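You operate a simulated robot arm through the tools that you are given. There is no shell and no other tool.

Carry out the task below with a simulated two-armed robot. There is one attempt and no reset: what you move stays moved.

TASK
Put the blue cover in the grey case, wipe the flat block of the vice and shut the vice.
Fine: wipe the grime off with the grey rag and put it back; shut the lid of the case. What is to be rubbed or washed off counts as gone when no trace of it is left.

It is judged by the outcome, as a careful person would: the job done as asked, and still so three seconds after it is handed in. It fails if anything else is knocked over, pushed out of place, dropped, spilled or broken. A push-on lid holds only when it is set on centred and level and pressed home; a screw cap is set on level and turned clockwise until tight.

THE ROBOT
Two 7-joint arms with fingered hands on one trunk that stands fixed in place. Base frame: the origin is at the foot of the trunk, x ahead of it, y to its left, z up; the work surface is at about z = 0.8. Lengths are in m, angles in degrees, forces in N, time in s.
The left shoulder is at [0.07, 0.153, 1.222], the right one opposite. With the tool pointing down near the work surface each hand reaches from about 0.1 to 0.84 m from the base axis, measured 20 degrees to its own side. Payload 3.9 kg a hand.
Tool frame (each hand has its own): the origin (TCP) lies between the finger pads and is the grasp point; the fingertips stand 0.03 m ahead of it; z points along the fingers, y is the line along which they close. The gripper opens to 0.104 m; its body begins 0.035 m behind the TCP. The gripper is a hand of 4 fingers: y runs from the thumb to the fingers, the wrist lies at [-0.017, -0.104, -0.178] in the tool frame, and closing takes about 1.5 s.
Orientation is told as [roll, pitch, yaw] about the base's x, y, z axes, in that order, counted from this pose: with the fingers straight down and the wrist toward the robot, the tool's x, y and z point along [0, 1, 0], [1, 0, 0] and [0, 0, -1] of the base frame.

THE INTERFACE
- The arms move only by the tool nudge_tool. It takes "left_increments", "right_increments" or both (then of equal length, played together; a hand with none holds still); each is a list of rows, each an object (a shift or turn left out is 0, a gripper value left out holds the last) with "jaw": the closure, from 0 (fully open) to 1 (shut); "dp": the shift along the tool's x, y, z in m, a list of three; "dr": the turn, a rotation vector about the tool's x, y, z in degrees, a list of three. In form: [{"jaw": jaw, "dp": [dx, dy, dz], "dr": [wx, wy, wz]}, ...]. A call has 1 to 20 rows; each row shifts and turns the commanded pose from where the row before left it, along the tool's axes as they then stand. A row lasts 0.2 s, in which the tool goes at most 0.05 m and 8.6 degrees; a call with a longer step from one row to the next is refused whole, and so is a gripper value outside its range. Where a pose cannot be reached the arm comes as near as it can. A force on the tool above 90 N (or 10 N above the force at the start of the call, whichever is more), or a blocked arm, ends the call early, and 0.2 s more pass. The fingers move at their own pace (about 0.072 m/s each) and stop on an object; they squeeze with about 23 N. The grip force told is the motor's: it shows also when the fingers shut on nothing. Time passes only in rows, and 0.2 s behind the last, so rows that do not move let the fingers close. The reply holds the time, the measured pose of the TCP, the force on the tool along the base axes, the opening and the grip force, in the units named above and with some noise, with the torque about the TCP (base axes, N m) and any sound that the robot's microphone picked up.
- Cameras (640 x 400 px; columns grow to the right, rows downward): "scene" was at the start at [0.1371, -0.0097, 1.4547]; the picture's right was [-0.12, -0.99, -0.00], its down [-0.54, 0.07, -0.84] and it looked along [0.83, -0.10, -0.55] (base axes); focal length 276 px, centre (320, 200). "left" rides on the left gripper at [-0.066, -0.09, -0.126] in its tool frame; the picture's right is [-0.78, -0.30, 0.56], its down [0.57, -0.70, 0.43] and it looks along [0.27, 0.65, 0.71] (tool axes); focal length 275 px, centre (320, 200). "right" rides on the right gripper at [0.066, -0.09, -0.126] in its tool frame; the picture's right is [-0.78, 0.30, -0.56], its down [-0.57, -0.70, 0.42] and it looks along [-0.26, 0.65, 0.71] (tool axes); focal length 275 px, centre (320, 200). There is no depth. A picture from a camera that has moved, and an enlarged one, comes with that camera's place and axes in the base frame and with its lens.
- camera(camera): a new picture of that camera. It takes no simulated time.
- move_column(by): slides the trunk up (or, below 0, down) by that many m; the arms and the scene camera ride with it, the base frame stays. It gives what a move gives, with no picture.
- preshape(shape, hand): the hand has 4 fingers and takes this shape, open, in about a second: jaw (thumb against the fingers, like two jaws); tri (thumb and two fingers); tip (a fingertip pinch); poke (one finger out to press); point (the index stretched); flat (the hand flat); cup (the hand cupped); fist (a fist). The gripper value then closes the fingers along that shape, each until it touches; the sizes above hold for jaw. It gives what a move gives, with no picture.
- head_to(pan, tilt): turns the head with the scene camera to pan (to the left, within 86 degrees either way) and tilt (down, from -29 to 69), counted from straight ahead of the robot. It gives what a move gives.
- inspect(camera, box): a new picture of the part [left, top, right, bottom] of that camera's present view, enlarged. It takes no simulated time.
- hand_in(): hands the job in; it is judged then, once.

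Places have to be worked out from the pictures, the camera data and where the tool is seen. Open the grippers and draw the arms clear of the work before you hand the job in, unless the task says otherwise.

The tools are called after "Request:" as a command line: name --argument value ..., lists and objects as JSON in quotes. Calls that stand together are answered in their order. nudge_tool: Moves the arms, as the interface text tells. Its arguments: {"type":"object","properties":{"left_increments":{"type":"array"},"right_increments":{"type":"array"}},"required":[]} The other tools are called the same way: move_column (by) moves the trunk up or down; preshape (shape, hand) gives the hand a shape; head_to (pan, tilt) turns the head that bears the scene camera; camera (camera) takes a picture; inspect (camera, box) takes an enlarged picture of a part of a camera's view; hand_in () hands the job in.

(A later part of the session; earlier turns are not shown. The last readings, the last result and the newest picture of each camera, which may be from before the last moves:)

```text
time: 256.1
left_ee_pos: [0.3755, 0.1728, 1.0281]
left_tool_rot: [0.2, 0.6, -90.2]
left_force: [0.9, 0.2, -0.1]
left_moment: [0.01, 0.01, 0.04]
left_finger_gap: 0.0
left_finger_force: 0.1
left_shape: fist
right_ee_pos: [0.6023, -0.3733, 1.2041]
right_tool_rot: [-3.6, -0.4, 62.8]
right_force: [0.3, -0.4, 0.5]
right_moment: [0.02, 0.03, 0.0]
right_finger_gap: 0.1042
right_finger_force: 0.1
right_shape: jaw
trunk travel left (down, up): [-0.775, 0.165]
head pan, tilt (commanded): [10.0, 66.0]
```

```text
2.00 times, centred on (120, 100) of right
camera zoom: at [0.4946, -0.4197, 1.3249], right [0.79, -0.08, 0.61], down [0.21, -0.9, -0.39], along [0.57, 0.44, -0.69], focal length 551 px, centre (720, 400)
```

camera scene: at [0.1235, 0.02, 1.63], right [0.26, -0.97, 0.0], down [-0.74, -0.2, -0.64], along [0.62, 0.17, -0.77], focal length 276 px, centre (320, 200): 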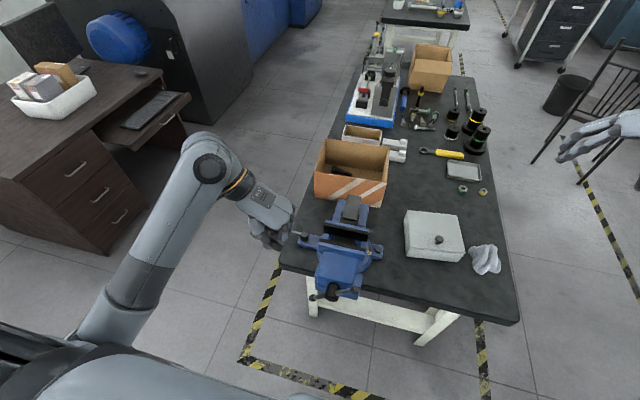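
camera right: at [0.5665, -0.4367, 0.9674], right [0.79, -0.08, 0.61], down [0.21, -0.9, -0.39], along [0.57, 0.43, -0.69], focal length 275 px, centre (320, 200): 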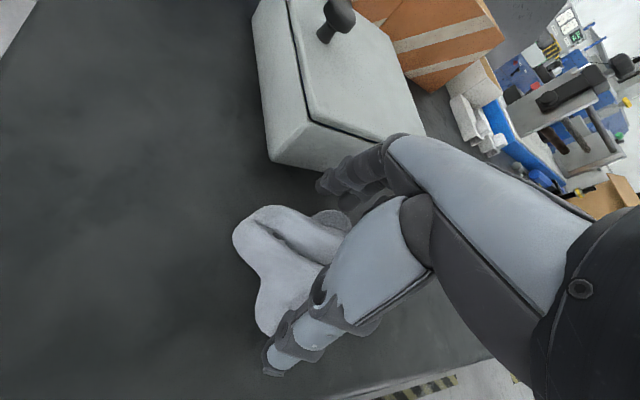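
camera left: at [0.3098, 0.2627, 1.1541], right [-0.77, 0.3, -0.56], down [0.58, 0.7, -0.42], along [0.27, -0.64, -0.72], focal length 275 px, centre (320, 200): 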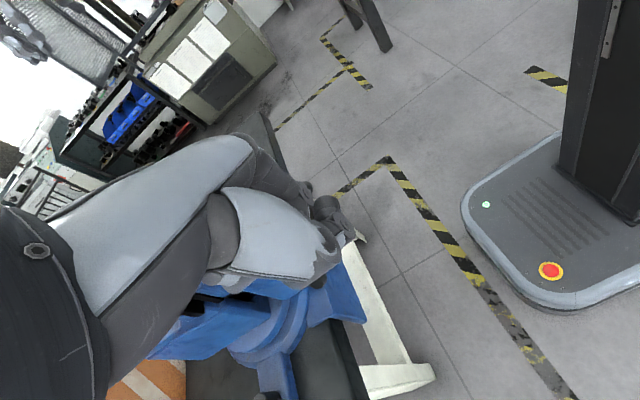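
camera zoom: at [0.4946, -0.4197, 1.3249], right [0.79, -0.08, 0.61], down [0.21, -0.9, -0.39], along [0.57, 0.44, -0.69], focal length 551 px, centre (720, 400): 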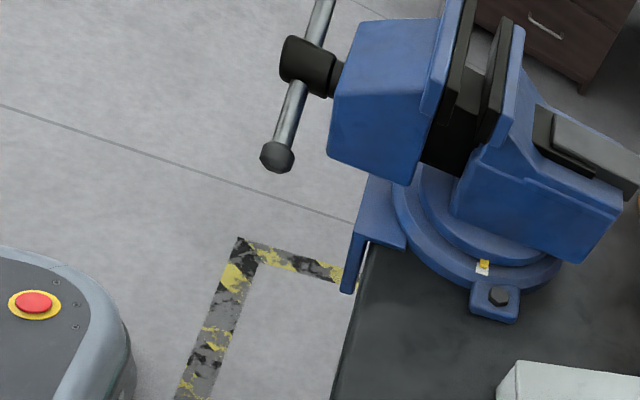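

The geometry is clear: the bar end A is at (0.423, −0.02, 0.880), about −15°, and roughly another 40° should close the jaws. Closed fingers give more clearance under the palm than a fist, so I'll switch to those and come in above the bar end.

Request:
preshape --shape "jaw" --hand "left"

Request:
nudge_tool --left_increments '[{"jaw": 1, "dp": [0.005, 0.01, -0.02]}, {"dp": [0.005, 0.035, 0]}, {"dp": [0.005, 0.035, 0]}, {"dp": [0.005, 0.035, 0]}, {"dp": [0.005, 0.035, 0]}, {"dp": [0, 0.035, 0]}, {}, {}, {}]'

Request:
inspect --camera "scene" --box '[240, 80, 400, 240]'

Request:
camera --camera "left"

```text
time: 256.9
left_ee_pos: [0.3748, 0.1732, 1.0287]
left_tool_rot: [0.2, 0.5, -90.3]
left_force: [0.5, -0.4, 0.3]
left_moment: [-0.03, -0.02, 0.0]
left_finger_gap: 0.1037
left_finger_force: 0.1
left_shape: jaw
right_ee_pos: [0.6006, -0.3717, 1.2054]
right_tool_rot: [-3.6, -0.4, 62.7]
right_force: [0.1, 0.5, -0.4]
right_moment: [0.01, 0.02, 0.0]
right_finger_gap: 0.1037
right_finger_force: 0.2
right_shape: jaw
trunk travel left (down, up): [-0.775, 0.165]
head pan, tilt (commanded): [10.0, 66.0]
```

```text
time: 258.9
left_ee_pos: [0.3999, -0.0154, 1.0456]
left_tool_rot: [0.2, 0.5, -90.2]
left_force: [0.3, 0.6, 0.5]
left_moment: [0.0, -0.04, 0.03]
left_finger_gap: 0.0001
left_finger_force: 23.2
left_shape: jaw
right_ee_pos: [0.6011, -0.3737, 1.2033]
right_tool_rot: [-3.5, -0.4, 62.8]
right_force: [0.3, -0.5, 0.2]
right_moment: [-0.01, 0.02, 0.01]
right_finger_gap: 0.1038
right_finger_force: 0.1
right_shape: jaw
trunk travel left (down, up): [-0.775, 0.165]
head pan, tilt (commanded): [10.0, 66.0]
```

```text
2.50 times, centred on (320, 160) of scene
camera zoom: at [0.1075, 0.0105, 1.5108], right [0.17, -0.98, 0.0], down [-0.9, -0.16, -0.41], along [0.4, 0.07, -0.91], focal length 690 px, centre (320, 300)
```

zoom: 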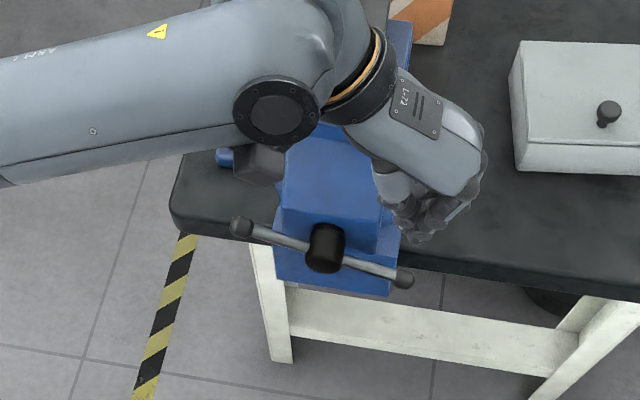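

```text
taken
camera left: at [0.3353, 0.0736, 1.1713], right [-0.77, 0.3, -0.56], down [0.58, 0.7, -0.42], along [0.27, -0.64, -0.72], focal length 275 px, centre (320, 200)
```

left: 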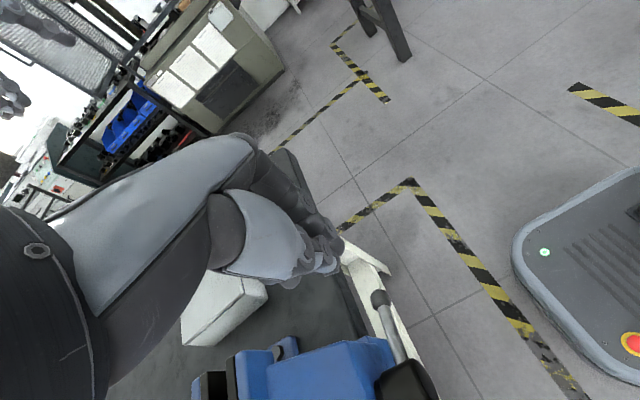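

The closed fingers are above the bar's right end. Descending to contact, then pushing it down along its arc.

Request:
nudge_tool --left_increments '[{"dp": [0, 0, 0.03]}, {"dp": [0, 0, 0.03]}, {"dp": [0, 0, 0.03]}, {"dp": [0, 0, 0.02]}, {}]'

Request:
nudge_tool --left_increments '[{"dp": [0, -0.002, 0.01]}, {"dp": [0, -0.002, 0.01]}, {"dp": [0, -0.002, 0.01]}, {}]'

Request:
inspect --camera "scene" --box '[240, 80, 400, 240]'

Request:
camera --camera "left"

```text
time: 260.1
left_ee_pos: [0.4003, -0.0137, 0.9374]
left_tool_rot: [0.2, 0.5, -90.2]
left_force: [0.2, -0.3, 1.8]
left_moment: [-0.01, 0.0, -0.01]
left_finger_gap: 0.0
left_finger_force: 23.0
left_shape: jaw
right_ee_pos: [0.6006, -0.3732, 1.2038]
right_tool_rot: [-3.6, -0.3, 62.8]
right_force: [0.3, 0.6, -0.1]
right_moment: [0.0, -0.01, 0.01]
right_finger_gap: 0.104
right_finger_force: 0.1
right_shape: jaw
trunk travel left (down, up): [-0.775, 0.165]
head pan, tilt (commanded): [10.0, 66.0]
```

```text
time: 261.1
left_ee_pos: [0.4006, -0.0073, 0.9069]
left_tool_rot: [0.3, 0.5, -90.2]
left_force: [1.6, -1.9, 3.6]
left_moment: [0.01, -0.15, -0.08]
left_finger_gap: 0.0
left_finger_force: 23.0
left_shape: jaw
right_ee_pos: [0.6016, -0.3727, 1.2038]
right_tool_rot: [-3.6, -0.2, 62.7]
right_force: [0.0, -0.9, -0.1]
right_moment: [0.03, 0.0, -0.03]
right_finger_gap: 0.1038
right_finger_force: 0.0
right_shape: jaw
trunk travel left (down, up): [-0.775, 0.165]
head pan, tilt (commanded): [10.0, 66.0]
```

```text
2.50 times, centred on (320, 160) of scene
camera zoom: at [0.1073, 0.0109, 1.5109], right [0.17, -0.98, 0.0], down [-0.9, -0.16, -0.41], along [0.4, 0.07, -0.91], focal length 690 px, centre (320, 300)
```

zoom: 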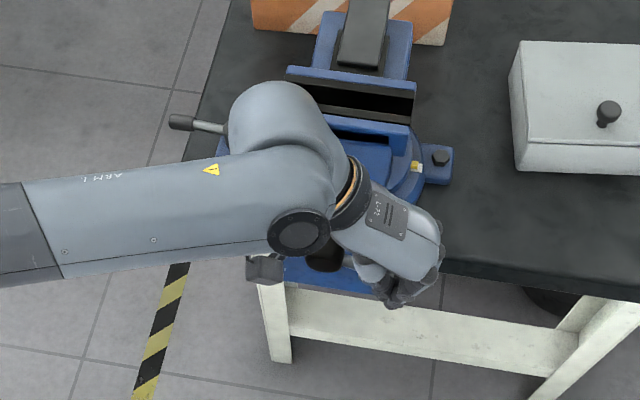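

```text
taken
camera left: at [0.3352, 0.081, 1.0328], right [-0.77, 0.3, -0.56], down [0.58, 0.7, -0.42], along [0.27, -0.64, -0.72], focal length 275 px, centre (320, 200)
```

left: 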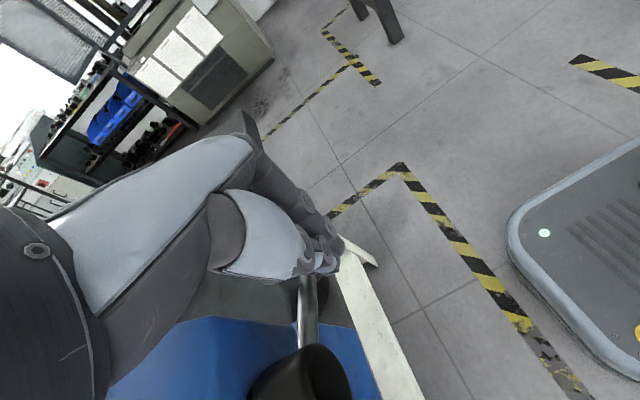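

Contact with about 4 N and the bar is moving. I'll continue down and slightly left along the arc.

Request:
nudge_tool --left_increments '[{"dp": [0, -0.002, 0.01]}, {"dp": [0, -0.003, 0.01]}, {"dp": [0, -0.003, 0.01]}, {"dp": [0, -0.004, 0.01]}, {}]'

Request:
camera --camera "left"

Request:
inspect --camera "scene" --box '[240, 80, 400, 240]'

```text
time: 262.4
left_ee_pos: [0.4001, 0.0049, 0.8681]
left_tool_rot: [0.2, 0.6, -90.2]
left_force: [0.6, 0.5, 3.9]
left_moment: [0.01, -0.18, -0.04]
left_finger_gap: 0.0
left_finger_force: 22.8
left_shape: jaw
right_ee_pos: [0.6002, -0.3729, 1.2058]
right_tool_rot: [-3.6, -0.4, 62.8]
right_force: [0.0, 1.1, -0.1]
right_moment: [-0.01, -0.01, 0.0]
right_finger_gap: 0.104
right_finger_force: 0.0
right_shape: jaw
trunk travel left (down, up): [-0.775, 0.165]
head pan, tilt (commanded): [10.0, 66.0]
```

```text
taken
camera left: at [0.3355, 0.0935, 0.9937], right [-0.77, 0.3, -0.56], down [0.58, 0.7, -0.42], along [0.27, -0.64, -0.72], focal length 275 px, centre (320, 200)
```

left: 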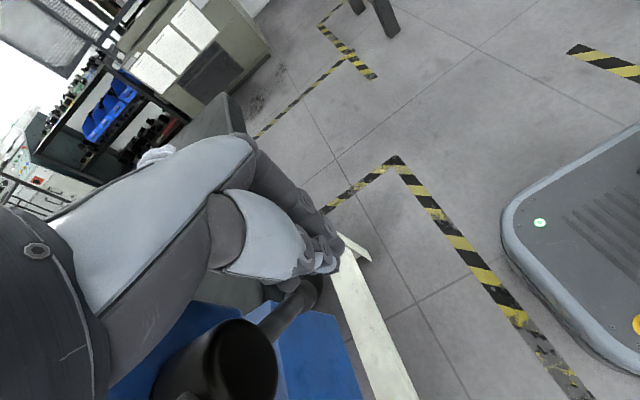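

```text
2.50 times, centred on (320, 160) of scene
camera zoom: at [0.1066, 0.011, 1.5109], right [0.17, -0.98, 0.0], down [-0.9, -0.16, -0.41], along [0.4, 0.07, -0.91], focal length 690 px, centre (320, 300)
```

zoom: 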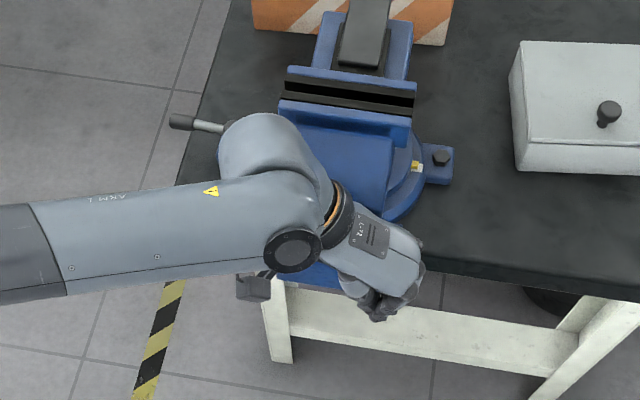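

The bar keeps turning easily and the jaws are visibly closing. Pushing on, a little further left and down.

Request:
nudge_tool --left_increments '[{"dp": [0.002, -0.004, 0.008]}, {"dp": [0.002, -0.004, 0.008]}, {"dp": [0, -0.004, 0.006]}, {}]'

Request:
camera --camera "left"

Request:
inspect --camera "scene" --box '[295, 85, 375, 145]'

```text
time: 263.4
left_ee_pos: [0.4017, 0.0068, 0.8577]
left_tool_rot: [1.5, -0.2, -90.5]
left_force: [-8.8, -8.1, 35.7]
left_moment: [-0.04, -1.17, -0.25]
left_finger_gap: 0.0
left_finger_force: 22.7
left_shape: jaw
right_ee_pos: [0.5921, -0.3767, 1.2086]
right_tool_rot: [-3.9, -0.8, 63.0]
right_force: [-1.0, 0.6, 0.3]
right_moment: [-0.01, 0.01, 0.02]
right_finger_gap: 0.1042
right_finger_force: 0.0
right_shape: jaw
trunk travel left (down, up): [-0.775, 0.165]
head pan, tilt (commanded): [10.0, 66.0]
```

```text
taken
camera left: at [0.3341, 0.0988, 0.9812], right [-0.76, 0.3, -0.58], down [0.59, 0.69, -0.41], along [0.28, -0.65, -0.7], focal length 275 px, centre (320, 200)
```

left: 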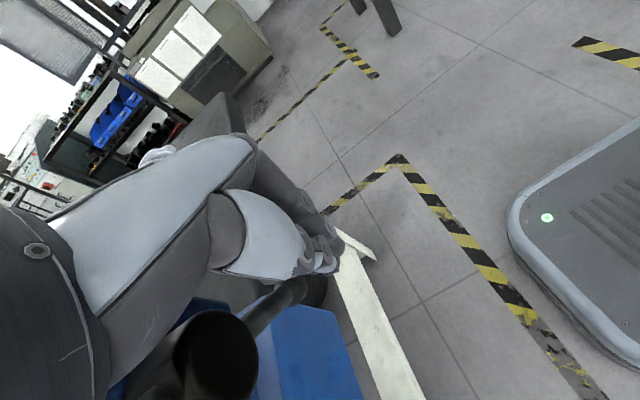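

```text
6.67 times, centred on (335, 115) of scene
camera zoom: at [0.0959, 0.0051, 1.5123], right [0.17, -0.98, 0.0], down [-0.9, -0.16, -0.41], along [0.41, 0.07, -0.91], focal length 1840 px, centre (220, 767)
```

zoom: 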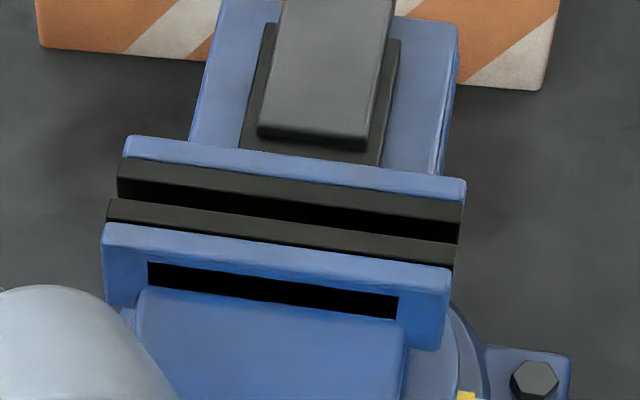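

The bar has gone firm, at 36 N. I'll lift the hand away and examine the jaws to see whether they have met.

Request:
nudge_tool --left_increments '[{"dp": [0, 0.006, -0.01]}, {"dp": [0, 0.006, -0.03]}, {"dp": [0, 0, -0.04]}, {"dp": [0, 0, -0.04]}, {"dp": [0, 0, -0.04]}, {"dp": [0, -0.04, -0.02]}, {"dp": [0, -0.045, 0]}, {"dp": [0, -0.045, 0]}, {"dp": [0, -0.045, 0]}, {"dp": [0, -0.04, 0]}, {}]'

Request:
inspect --camera "scene" --box '[240, 80, 400, 240]'

Request:
inspect --camera "scene" --box '[295, 85, 375, 145]'

Request:
inspect --camera "right" --box '[80, 0, 280, 160]'

```text
time: 265.8
left_ee_pos: [0.4043, 0.2149, 1.0283]
left_tool_rot: [0.1, 0.5, -90.2]
left_force: [0.6, 0.0, -0.1]
left_moment: [-0.01, -0.05, -0.02]
left_finger_gap: 0.0002
left_finger_force: 23.2
left_shape: jaw
right_ee_pos: [0.6023, -0.374, 1.2038]
right_tool_rot: [-3.6, -0.3, 62.9]
right_force: [0.6, -0.2, 0.8]
right_moment: [0.01, -0.02, 0.04]
right_finger_gap: 0.104
right_finger_force: 0.1
right_shape: jaw
trunk travel left (down, up): [-0.775, 0.165]
head pan, tilt (commanded): [10.0, 66.0]
```

```text
2.50 times, centred on (320, 160) of scene
camera zoom: at [0.1079, 0.0105, 1.5108], right [0.17, -0.98, 0.0], down [-0.9, -0.16, -0.41], along [0.4, 0.07, -0.91], focal length 690 px, centre (320, 300)
```

zoom: 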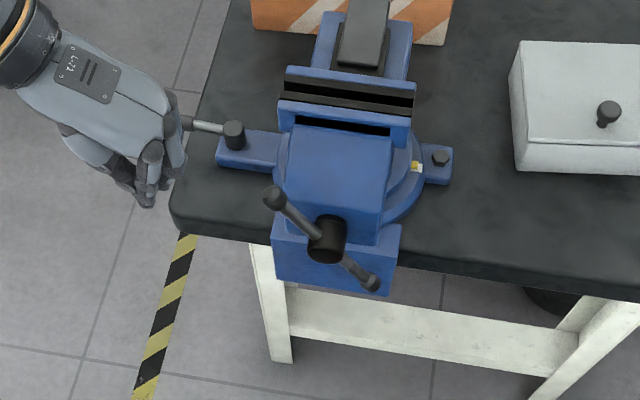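

```text
6.67 times, centred on (335, 115) of scene
camera zoom: at [0.1079, 0.0105, 1.5108], right [0.17, -0.98, 0.0], down [-0.9, -0.16, -0.41], along [0.4, 0.07, -0.91], focal length 1840 px, centre (220, 767)
```

zoom: 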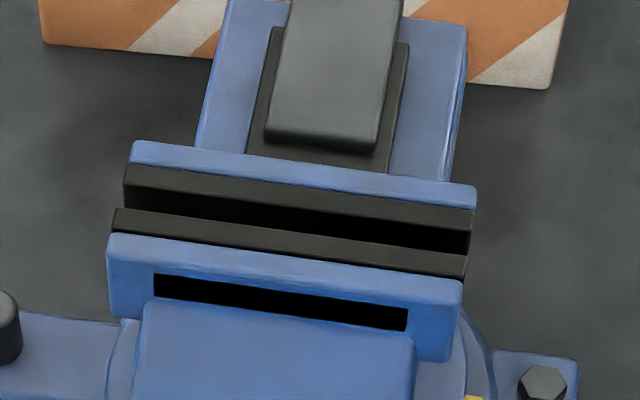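

```text
2.50 times, centred on (180, 80) of right
camera zoom: at [0.4948, -0.4201, 1.3246], right [0.79, -0.08, 0.61], down [0.21, -0.9, -0.39], along [0.57, 0.44, -0.69], focal length 688 px, centre (670, 500)
```

zoom: 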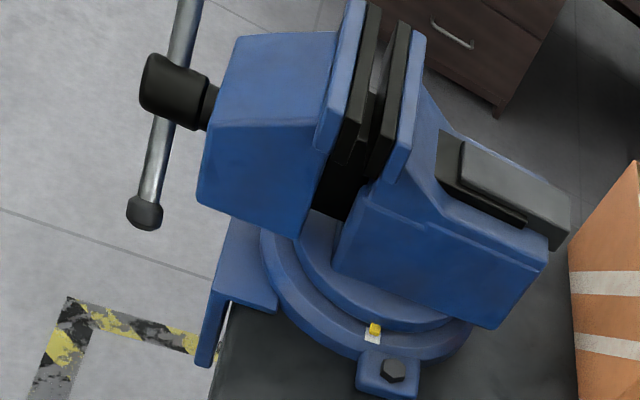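

The bar is now at about −48° and the jaw has advanced about 3 cm in all. I'll look closely at the jaw gap from the right camera, and move that camera for a better angle if needed.

Request:
inspect --camera "right" --box '[180, 0, 260, 60]'

Request:
camera --camera "left"

Request:
head_to --pan 5 --tilt 50

Request:
inspect --camera "scene" --box '[270, 140, 370, 220]'

```text
6.67 times, centred on (220, 30) of right
camera zoom: at [0.4948, -0.4201, 1.3246], right [0.79, -0.08, 0.61], down [0.21, -0.9, -0.39], along [0.57, 0.44, -0.69], focal length 1835 px, centre (987, 1333)
```

zoom: 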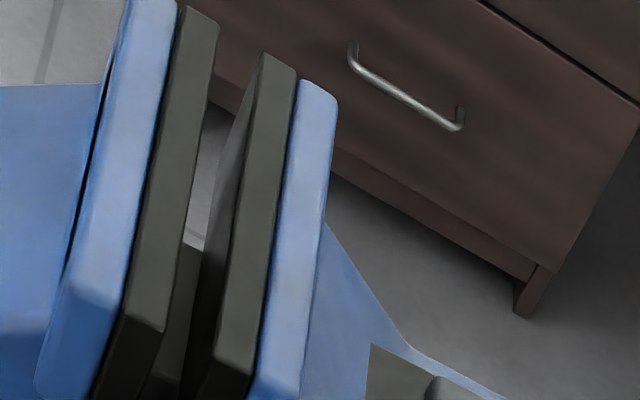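

```text
taken
camera left: at [0.3399, 0.3047, 1.1539], right [-0.77, 0.3, -0.56], down [0.58, 0.7, -0.42], along [0.27, -0.64, -0.72], focal length 275 px, centre (320, 200)
```

left: 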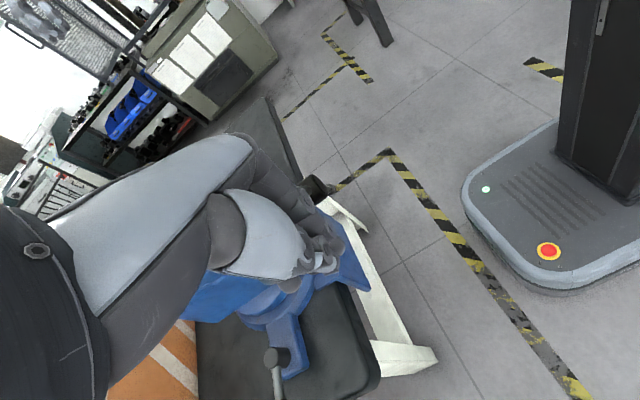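

```text
time: 266.5
left_ee_pos: [0.4044, 0.2157, 1.0282]
left_tool_rot: [0.2, 0.6, -90.2]
left_force: [-0.3, 0.4, -0.2]
left_moment: [-0.03, 0.02, 0.01]
left_finger_gap: 0.0
left_finger_force: 23.2
left_shape: jaw
right_ee_pos: [0.6025, -0.3725, 1.2049]
right_tool_rot: [-3.5, -0.3, 62.8]
right_force: [-1.1, 0.8, 0.2]
right_moment: [-0.04, 0.0, 0.06]
right_finger_gap: 0.1041
right_finger_force: 0.1
right_shape: jaw
trunk travel left (down, up): [-0.775, 0.165]
head pan, tilt (commanded): [5.0, 50.0]
```

```text
5.00 times, centred on (320, 180) of scene
camera zoom: at [0.1253, 0.0074, 1.53], right [0.09, -1.0, 0.0], down [-0.76, -0.07, -0.64], along [0.64, 0.06, -0.77], focal length 1380 px, centre (320, 300)
```

zoom: 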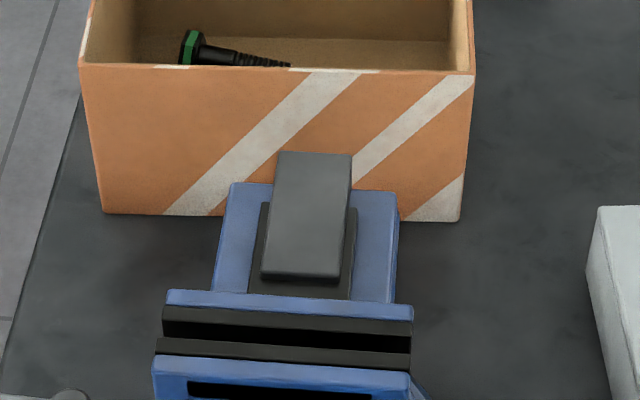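

There is still a gap of about 1.3 cm. The bar's other end B now stands at the upper left (0.433, 0.119, 0.965), so I can push it to the right over the top with the left hand. Moving in on its left side.

Request:
nudge_tool --left_increments '[{"dp": [0.003, 0.01, 0.025]}, {"dp": [0.003, 0.015, 0.028]}, {"dp": [0, 0.01, 0]}, {"dp": [0, 0.01, 0]}, {"dp": [0, 0.01, 0]}, {"dp": [0, 0.01, 0]}, {}]'

Request:
inspect --camera "scene" --box '[240, 130, 400, 270]'

Request:
camera --camera "left"

```text
time: 268.1
left_ee_pos: [0.4095, 0.154, 0.9753]
left_tool_rot: [0.2, 0.4, -90.2]
left_force: [0.0, 0.4, -0.4]
left_moment: [0.01, 0.0, -0.01]
left_finger_gap: 0.0
left_finger_force: 23.3
left_shape: jaw
right_ee_pos: [0.6014, -0.3726, 1.2048]
right_tool_rot: [-3.6, -0.3, 62.8]
right_force: [0.6, -1.0, 0.1]
right_moment: [-0.03, -0.01, 0.02]
right_finger_gap: 0.1041
right_finger_force: 0.0
right_shape: jaw
trunk travel left (down, up): [-0.775, 0.165]
head pan, tilt (commanded): [5.0, 50.0]
```

```text
2.86 times, centred on (320, 200) of scene
camera zoom: at [0.1255, 0.0076, 1.53], right [0.09, -1.0, 0.0], down [-0.76, -0.07, -0.64], along [0.64, 0.06, -0.77], focal length 789 px, centre (320, 200)
```

zoom: 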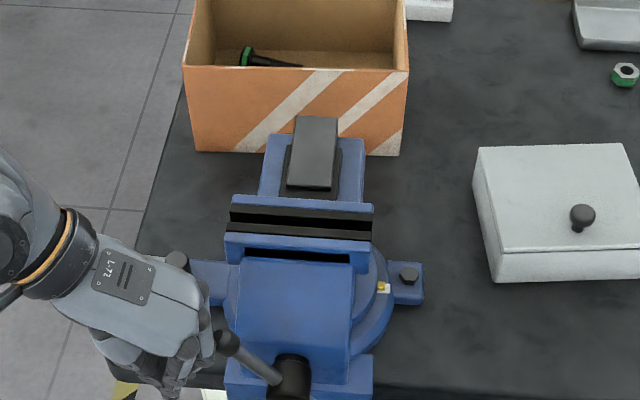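

```text
taken
camera left: at [0.3445, 0.2429, 1.1008], right [-0.77, 0.3, -0.56], down [0.58, 0.7, -0.42], along [0.27, -0.64, -0.72], focal length 275 px, centre (320, 200)
```

left: 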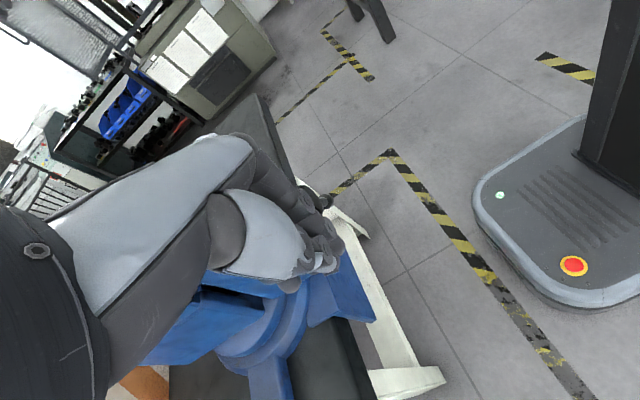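

The fingers are just left of the bar's end B. I'll push it to the right.

Request:
nudge_tool --left_increments '[{"dp": [0, 0.01, 0]}, {"dp": [0, 0.01, 0]}, {"dp": [0, 0.01, 0]}, {"dp": [0, 0.01, -0.001]}, {}]'

Request:
inspect --camera "scene" --box '[240, 130, 400, 270]'

Request:
inspect --camera "right" --box '[180, 0, 260, 60]'

```text
time: 269.3
left_ee_pos: [0.4112, 0.1159, 0.982]
left_tool_rot: [1.5, 0.0, -90.0]
left_force: [5.4, 24.5, 63.4]
left_moment: [-1.42, -1.85, 0.66]
left_finger_gap: 0.0
left_finger_force: 22.8
left_shape: jaw
right_ee_pos: [0.5947, -0.3688, 1.2096]
right_tool_rot: [-4.0, -0.3, 62.8]
right_force: [0.1, -0.4, 1.1]
right_moment: [0.01, 0.0, 0.0]
right_finger_gap: 0.1041
right_finger_force: 0.0
right_shape: jaw
trunk travel left (down, up): [-0.775, 0.165]
head pan, tilt (commanded): [5.0, 50.0]
```

```text
2.86 times, centred on (320, 200) of scene
camera zoom: at [0.1182, 0.0127, 1.531], right [0.09, -1.0, 0.0], down [-0.76, -0.07, -0.65], along [0.64, 0.05, -0.76], focal length 789 px, centre (320, 200)
```

zoom: 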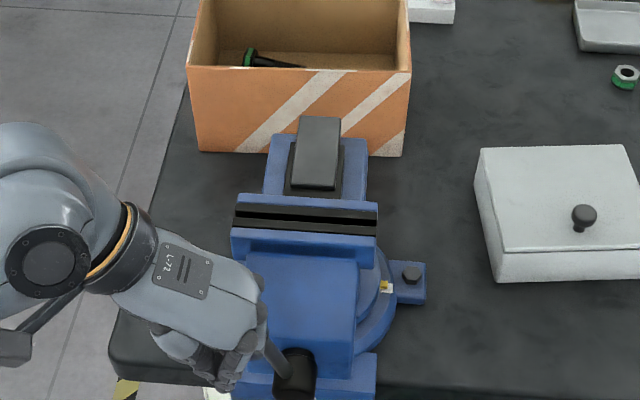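

```text
6.67 times, centred on (220, 30) of right
camera zoom: at [0.4876, -0.4157, 1.3294], right [0.79, -0.08, 0.61], down [0.21, -0.9, -0.39], along [0.58, 0.44, -0.69], focal length 1835 px, centre (987, 1333)
```

zoom: 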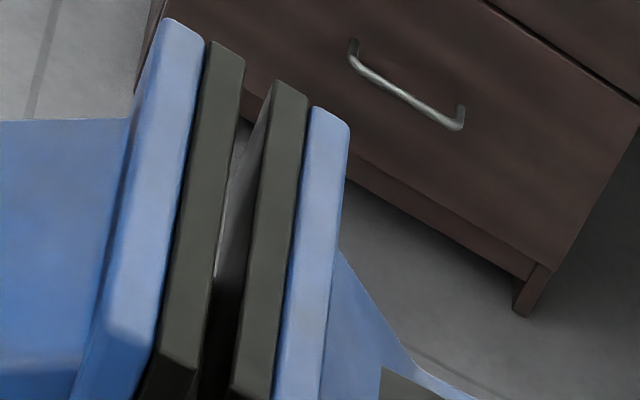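

The gap shrank further, but the fingers now press strongly upward on something. I'll check the contact from the left camera before continuing.

Request:
camera --camera "left"

Request:
inspect --camera "scene" --box '[270, 200, 370, 280]'

```text
taken
camera left: at [0.3433, 0.2053, 1.1063], right [-0.76, 0.3, -0.58], down [0.58, 0.7, -0.41], along [0.28, -0.65, -0.71], focal length 275 px, centre (320, 200)
```

left: 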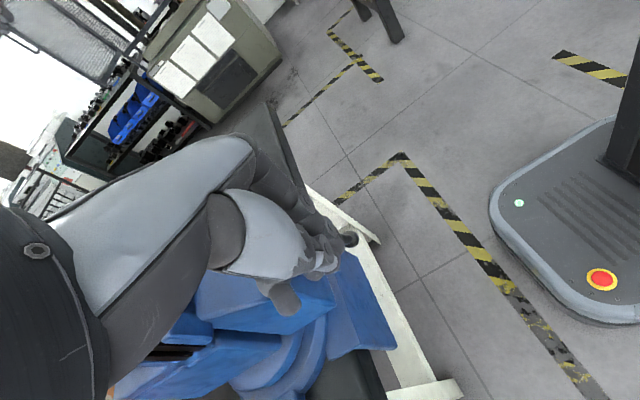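

```text
5.00 times, centred on (320, 240) of scene
camera zoom: at [0.1182, 0.0127, 1.531], right [0.09, -1.0, 0.0], down [-0.76, -0.07, -0.65], along [0.64, 0.05, -0.76], focal length 1380 px, centre (320, 0)
```

zoom: 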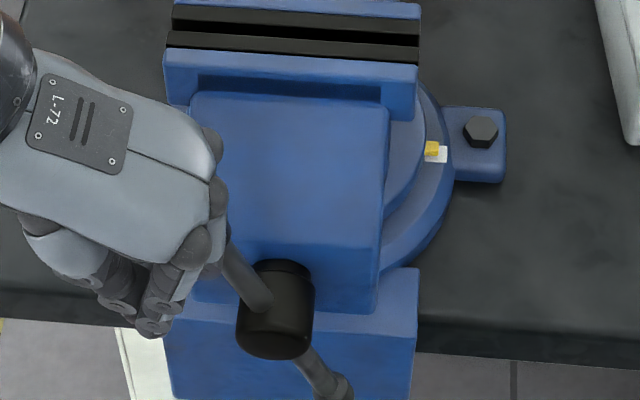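

The fingers slid in front of the bar and are pressing on the vice body instead. I'll back off up and left, then re-measure.

Request:
nudge_tool --left_increments '[{"dp": [-0.005, -0.01, -0.01]}, {"dp": [-0.005, -0.02, -0.02]}, {"dp": [0, -0.03, -0.02]}, {"dp": [0, -0.03, -0.02]}, {}]'

Request:
inspect --camera "scene" --box '[270, 150, 390, 270]'

Request:
inspect --camera "right" --box '[80, 0, 280, 160]'

Request:
inspect --camera "right" --box '[180, 0, 260, 60]'

```text
time: 270.5
left_ee_pos: [0.4008, 0.2022, 1.0469]
left_tool_rot: [0.3, 0.5, -90.2]
left_force: [0.4, 0.5, -0.6]
left_moment: [0.01, -0.01, -0.02]
left_finger_gap: 0.0
left_finger_force: 23.7
left_shape: jaw
right_ee_pos: [0.601, -0.3743, 1.2043]
right_tool_rot: [-3.6, -0.4, 62.9]
right_force: [0.4, 0.2, 0.9]
right_moment: [-0.02, 0.04, -0.01]
right_finger_gap: 0.1039
right_finger_force: 0.1
right_shape: jaw
trunk travel left (down, up): [-0.775, 0.165]
head pan, tilt (commanded): [5.0, 50.0]
```

```text
3.33 times, centred on (330, 210) of scene
camera zoom: at [0.1253, 0.0066, 1.53], right [0.09, -1.0, 0.0], down [-0.76, -0.07, -0.64], along [0.64, 0.06, -0.77], focal length 920 px, centre (287, 167)
```

zoom: 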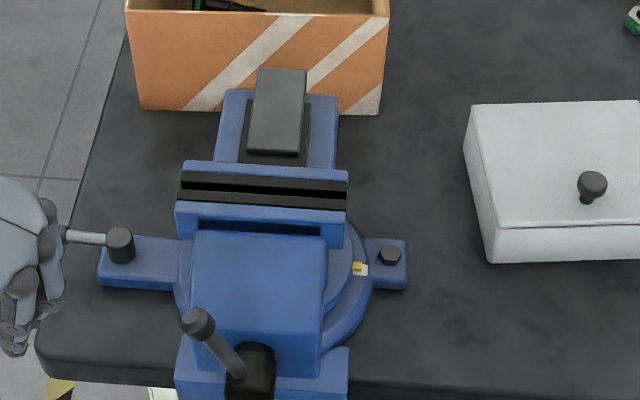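

```text
2.50 times, centred on (180, 80) of right
camera zoom: at [0.4939, -0.4213, 1.3248], right [0.79, -0.08, 0.61], down [0.21, -0.9, -0.39], along [0.57, 0.44, -0.69], focal length 688 px, centre (670, 500)
```

zoom: 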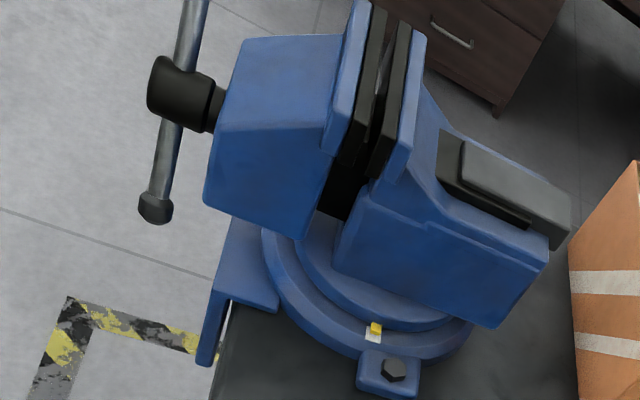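

```text
6.67 times, centred on (220, 30) of right
camera zoom: at [0.4939, -0.4213, 1.3248], right [0.79, -0.08, 0.61], down [0.21, -0.9, -0.39], along [0.57, 0.44, -0.69], focal length 1835 px, centre (987, 1333)
```

zoom: 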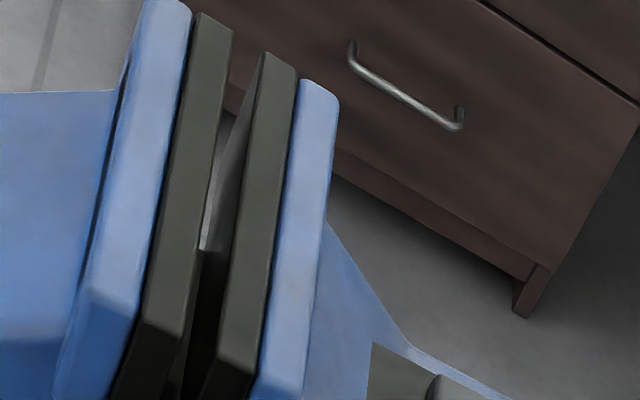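

The gap is down to about 1 cm and end B is now near the top, at (0.437, 0.094, 0.985). I'll push its knob to the right again, this time with the fingertips higher so they only touch the knob.

Request:
nudge_tool --left_increments '[{"dp": [0.002, 0.02, 0.02]}, {"dp": [0.002, 0.025, 0.02]}, {"dp": [0, 0.02, 0.007]}, {"dp": [0, 0.01, 0]}, {"dp": [0, 0.01, 0]}, {}]'

Request:
inspect --camera "scene" --box '[270, 150, 390, 270]'

Request:
camera --camera "left"

```text
time: 271.9
left_ee_pos: [0.4042, 0.118, 0.9969]
left_tool_rot: [0.4, 0.5, -90.1]
left_force: [1.1, 4.2, 4.2]
left_moment: [-0.04, -0.07, 0.13]
left_finger_gap: 0.0
left_finger_force: 23.0
left_shape: jaw
right_ee_pos: [0.6015, -0.3713, 1.2054]
right_tool_rot: [-3.7, -0.3, 62.8]
right_force: [-0.5, 0.6, 0.5]
right_moment: [-0.02, -0.03, 0.02]
right_finger_gap: 0.1041
right_finger_force: 0.1
right_shape: jaw
trunk travel left (down, up): [-0.775, 0.165]
head pan, tilt (commanded): [5.0, 50.0]
```

```text
3.33 times, centred on (330, 210) of scene
camera zoom: at [0.1252, 0.0087, 1.5301], right [0.09, -1.0, 0.0], down [-0.76, -0.07, -0.64], along [0.64, 0.06, -0.77], focal length 920 px, centre (287, 167)
```

zoom: 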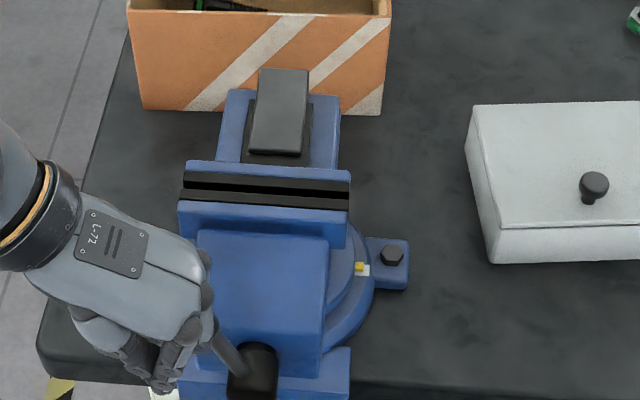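

```text
taken
camera left: at [0.3403, 0.2073, 1.1234], right [-0.77, 0.3, -0.56], down [0.58, 0.7, -0.42], along [0.27, -0.64, -0.72], focal length 275 px, centre (320, 200)
```

left: 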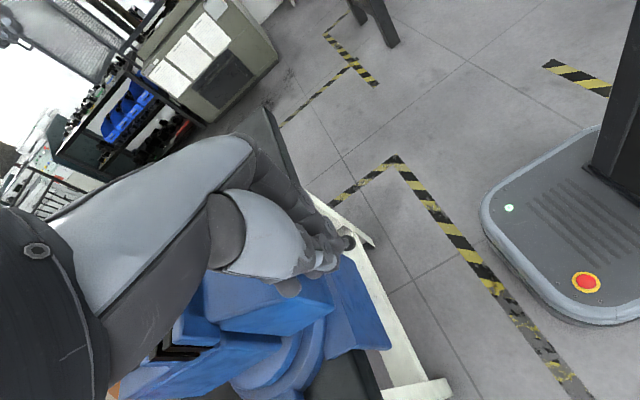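

Light contact of about 4 N at the knob. I'll push on gently.

Request:
nudge_tool --left_increments '[{"dp": [0, 0.008, 0]}, {"dp": [0, 0.008, 0]}, {"dp": [0, 0.008, 0]}, {}]'

Request:
inspect --camera "right" --box '[180, 0, 260, 60]'

Request:
inspect --camera "scene" --box '[270, 150, 390, 270]'

```text
time: 272.9
left_ee_pos: [0.403, 0.0938, 0.9968]
left_tool_rot: [0.2, 0.4, -90.2]
left_force: [-3.2, 2.3, 4.8]
left_moment: [-0.09, -0.21, 0.06]
left_finger_gap: 0.0002
left_finger_force: 22.8
left_shape: jaw
right_ee_pos: [0.6, -0.3731, 1.2042]
right_tool_rot: [-3.8, -0.3, 62.9]
right_force: [0.8, -0.1, 0.4]
right_moment: [-0.01, 0.0, -0.02]
right_finger_gap: 0.1041
right_finger_force: 0.0
right_shape: jaw
trunk travel left (down, up): [-0.775, 0.165]
head pan, tilt (commanded): [5.0, 50.0]
```

```text
6.67 times, centred on (220, 30) of right
camera zoom: at [0.4926, -0.4193, 1.3259], right [0.79, -0.08, 0.61], down [0.21, -0.9, -0.39], along [0.57, 0.44, -0.69], focal length 1835 px, centre (987, 1333)
```

zoom: 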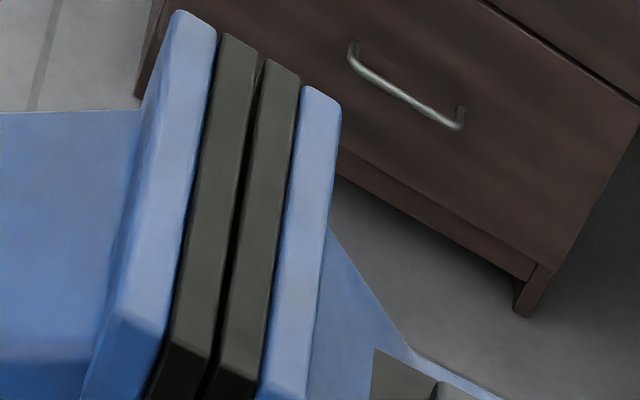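

```text
3.33 times, centred on (330, 210) of scene
camera zoom: at [0.1237, 0.0087, 1.5301], right [0.09, -1.0, 0.0], down [-0.76, -0.07, -0.64], along [0.64, 0.06, -0.77], focal length 920 px, centre (287, 167)
```

zoom: 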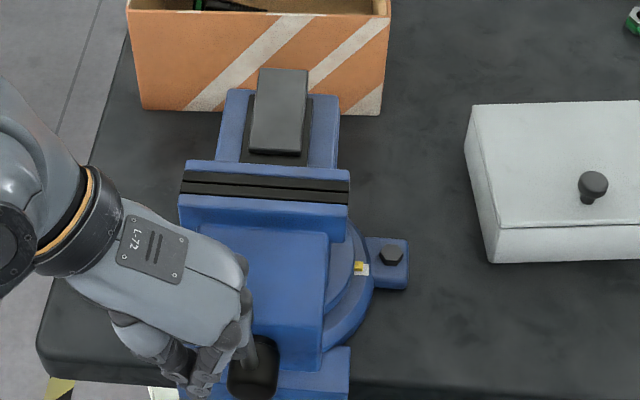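

The jaws have nearly met; only a thin line remains. A bit more.

Request:
nudge_tool --left_increments '[{"dp": [0, 0.006, 0]}, {"dp": [0, 0.006, 0]}, {"dp": [0, 0.006, 0]}, {}]'

Request:
inspect --camera "right" --box '[180, 0, 260, 60]'

Request:
inspect --camera "scene" --box '[270, 150, 390, 270]'

```text
time: 273.9
left_ee_pos: [0.4029, 0.078, 0.9972]
left_tool_rot: [0.2, 0.5, -90.2]
left_force: [-3.1, 3.6, 3.8]
left_moment: [-0.07, -0.12, 0.07]
left_finger_gap: 0.0
left_finger_force: 22.8
left_shape: jaw
right_ee_pos: [0.5996, -0.3731, 1.2049]
right_tool_rot: [-3.7, -0.3, 62.9]
right_force: [0.8, 0.5, -0.6]
right_moment: [0.0, 0.04, 0.01]
right_finger_gap: 0.1039
right_finger_force: 0.2
right_shape: jaw
trunk travel left (down, up): [-0.775, 0.165]
head pan, tilt (commanded): [5.0, 50.0]
```

```text
6.67 times, centred on (220, 30) of right
camera zoom: at [0.4932, -0.4193, 1.3257], right [0.79, -0.08, 0.61], down [0.21, -0.9, -0.39], along [0.57, 0.44, -0.69], focal length 1835 px, centre (987, 1333)
```

zoom: 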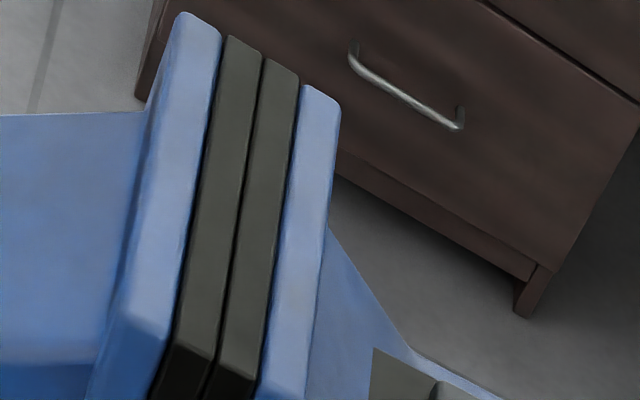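

```text
3.33 times, centred on (330, 210) of scene
camera zoom: at [0.1242, 0.0085, 1.5301], right [0.09, -1.0, 0.0], down [-0.76, -0.07, -0.64], along [0.64, 0.06, -0.77], focal length 920 px, centre (287, 167)
```

zoom: 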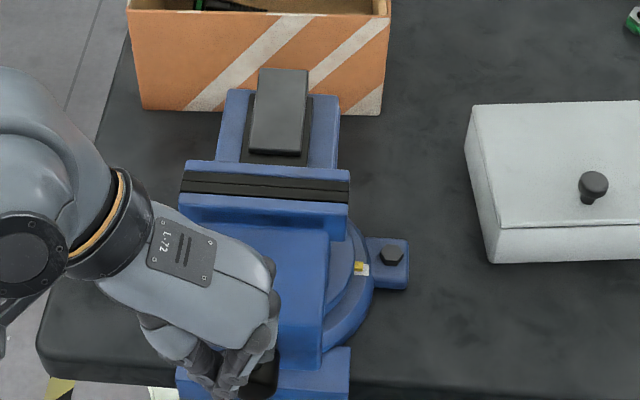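

The plates look in contact. I'll push until the handle goes firm, to be sure it is shut tight.

Request:
nudge_tool --left_increments '[{"dp": [0, 0.005, 0]}, {"dp": [0, 0.005, 0]}, {"dp": [0, 0.005, 0]}, {}]'

Request:
inspect --camera "right" --box '[180, 0, 260, 60]'

```text
time: 274.9
left_ee_pos: [0.4027, 0.0623, 0.9973]
left_tool_rot: [0.1, 0.3, -90.2]
left_force: [-4.6, 4.4, 1.5]
left_moment: [-0.01, -0.03, 0.1]
left_finger_gap: 0.0001
left_finger_force: 22.8
left_shape: jaw
right_ee_pos: [0.5999, -0.3721, 1.2055]
right_tool_rot: [-3.6, -0.2, 62.7]
right_force: [-0.2, -0.7, 0.4]
right_moment: [-0.02, 0.02, 0.0]
right_finger_gap: 0.104
right_finger_force: 0.0
right_shape: jaw
trunk travel left (down, up): [-0.775, 0.165]
head pan, tilt (commanded): [5.0, 50.0]
```

```text
6.67 times, centred on (220, 30) of right
camera zoom: at [0.493, -0.4189, 1.3259], right [0.79, -0.08, 0.61], down [0.21, -0.9, -0.39], along [0.57, 0.44, -0.69], focal length 1835 px, centre (987, 1333)
```

zoom: 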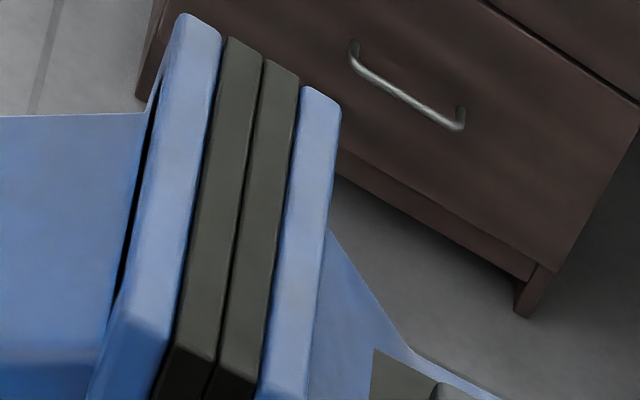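

The jaws are shut plate to plate. I'll withdraw the left hand upward and to the left, and then check that the vice stays shut.

Request:
nudge_tool --left_increments '[{"dp": [-0.003, -0.008, -0.01]}, {"dp": [-0.003, -0.01, -0.03]}, {"dp": [0, 0, -0.04]}, {"dp": [0, 0, -0.04]}, {"dp": [0, -0.04, -0.02]}, {"dp": [0, -0.045, 0]}, {"dp": [0, -0.045, 0]}, {"dp": [0, -0.045, 0]}, {"dp": [0, -0.045, 0]}, {"jaw": 0}, {}, {}, {}, {}, {}]'

Request:
inspect --camera "right" --box '[80, 0, 280, 160]'

Request:
inspect --camera "scene" --box '[250, 130, 410, 270]'

Request:
camera --camera "scene"

```text
time: 278.1
left_ee_pos: [0.399, 0.2965, 1.1361]
left_tool_rot: [0.2, 0.5, -90.1]
left_force: [-0.6, -1.0, -1.4]
left_moment: [-0.02, 0.02, 0.04]
left_finger_gap: 0.1036
left_finger_force: 0.0
left_shape: jaw
right_ee_pos: [0.6015, -0.3729, 1.2054]
right_tool_rot: [-3.6, -0.3, 62.8]
right_force: [-0.5, 0.2, -0.4]
right_moment: [-0.04, 0.03, -0.03]
right_finger_gap: 0.1038
right_finger_force: 0.1
right_shape: jaw
trunk travel left (down, up): [-0.775, 0.165]
head pan, tilt (commanded): [5.0, 50.0]
```

```text
2.50 times, centred on (180, 80) of right
camera zoom: at [0.4941, -0.4197, 1.3252], right [0.79, -0.08, 0.61], down [0.21, -0.9, -0.39], along [0.57, 0.44, -0.69], focal length 688 px, centre (670, 500)
```

zoom: 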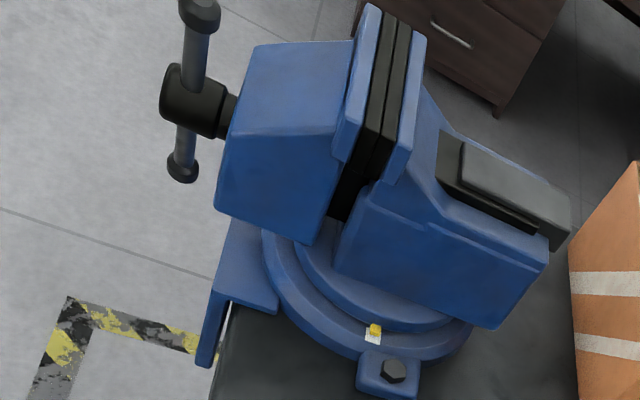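

```text
2.86 times, centred on (330, 200) of scene
camera zoom: at [0.1253, 0.0081, 1.53], right [0.09, -1.0, 0.0], down [-0.76, -0.07, -0.64], along [0.64, 0.06, -0.77], focal length 789 px, centre (291, 200)
```

zoom: 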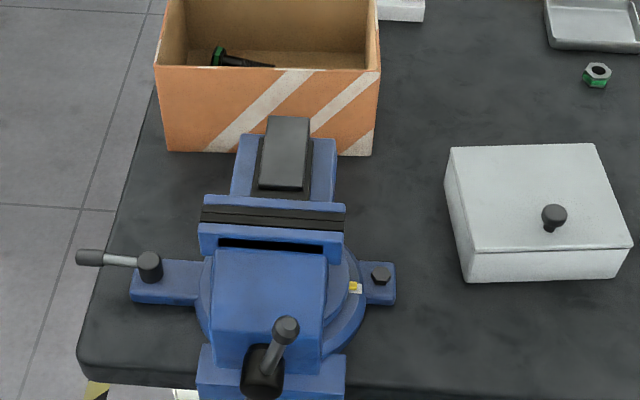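

```text
taken
camera scene: at [0.1253, 0.0081, 1.53], right [0.09, -1.0, 0.0], down [-0.76, -0.07, -0.64], along [0.64, 0.06, -0.77], focal length 276 px, centre (320, 200)
```

scene: 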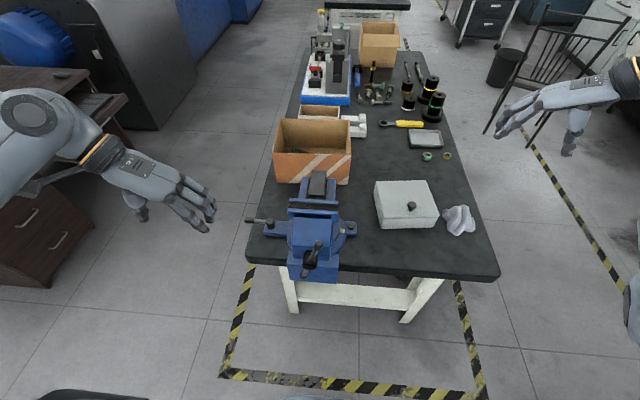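

The vice is shut and stays shut. I'll verify the case lid, the rag and the surroundings closely before handing in.

Request:
inspect --camera "scene" --box '[365, 170, 485, 250]'

Request:
inspect --camera "right" --box '[80, 140, 320, 380]'

Request:
head_to --pan -7.2 --tilt 33.1

Request:
camera --camera "scene"

Request:
inspect --camera "scene" --box '[220, 100, 420, 225]'

```text
5.00 times, centred on (425, 210) of scene
camera zoom: at [0.1253, 0.0081, 1.53], right [0.09, -1.0, 0.0], down [-0.76, -0.07, -0.64], along [0.64, 0.06, -0.77], focal length 1380 px, centre (-205, 150)
```

zoom: 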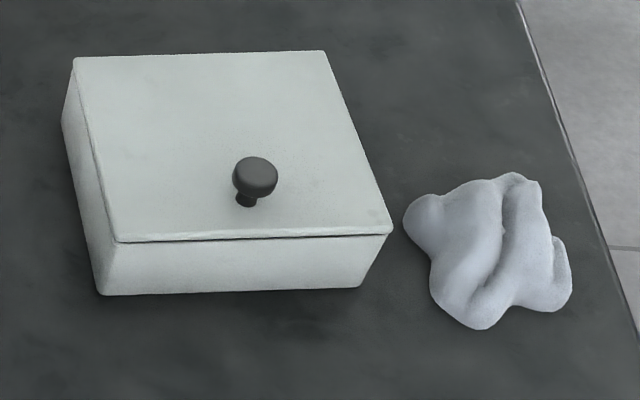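

```text
1.67 times, centred on (200, 260) of right
camera zoom: at [0.4941, -0.4197, 1.3252], right [0.79, -0.08, 0.61], down [0.21, -0.9, -0.39], along [0.57, 0.44, -0.69], focal length 459 px, centre (520, 100)
```

zoom: 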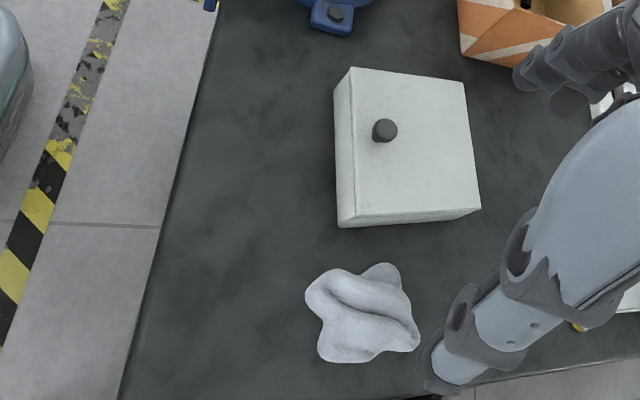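

```text
time: 278.9
left_ee_pos: [0.3992, 0.2983, 1.1381]
left_tool_rot: [0.2, 0.5, -90.1]
left_force: [-0.3, 0.9, 0.4]
left_moment: [-0.03, 0.0, 0.0]
left_finger_gap: 0.1037
left_finger_force: 0.1
left_shape: jaw
right_ee_pos: [0.6015, -0.3735, 1.2037]
right_tool_rot: [-3.7, -0.2, 62.8]
right_force: [0.5, 0.2, 0.1]
right_moment: [0.0, -0.03, 0.02]
right_finger_gap: 0.1041
right_finger_force: 0.1
right_shape: jaw
trunk travel left (down, up): [-0.775, 0.165]
head pan, tilt (commanded): [-7.2, 33.1]
```

```text
taken
camera scene: at [0.1371, -0.0101, 1.5546], right [-0.12, -0.99, 0.0], down [-0.54, 0.07, -0.84], along [0.83, -0.1, -0.55], focal length 276 px, centre (320, 200)
```

scene: 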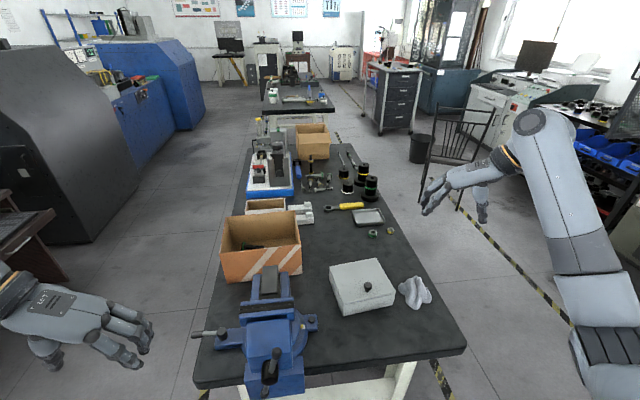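

```text
3.20 times, centred on (320, 162) of scene
camera zoom: at [0.1371, -0.0101, 1.5546], right [-0.12, -0.99, 0.0], down [-0.54, 0.07, -0.84], along [0.83, -0.1, -0.55], focal length 883 px, centre (320, 320)
```

zoom: 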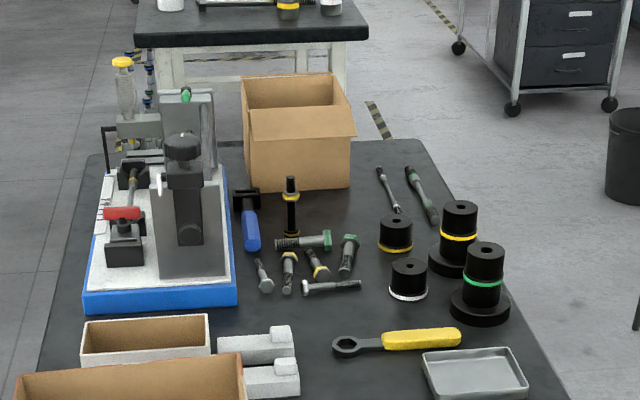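

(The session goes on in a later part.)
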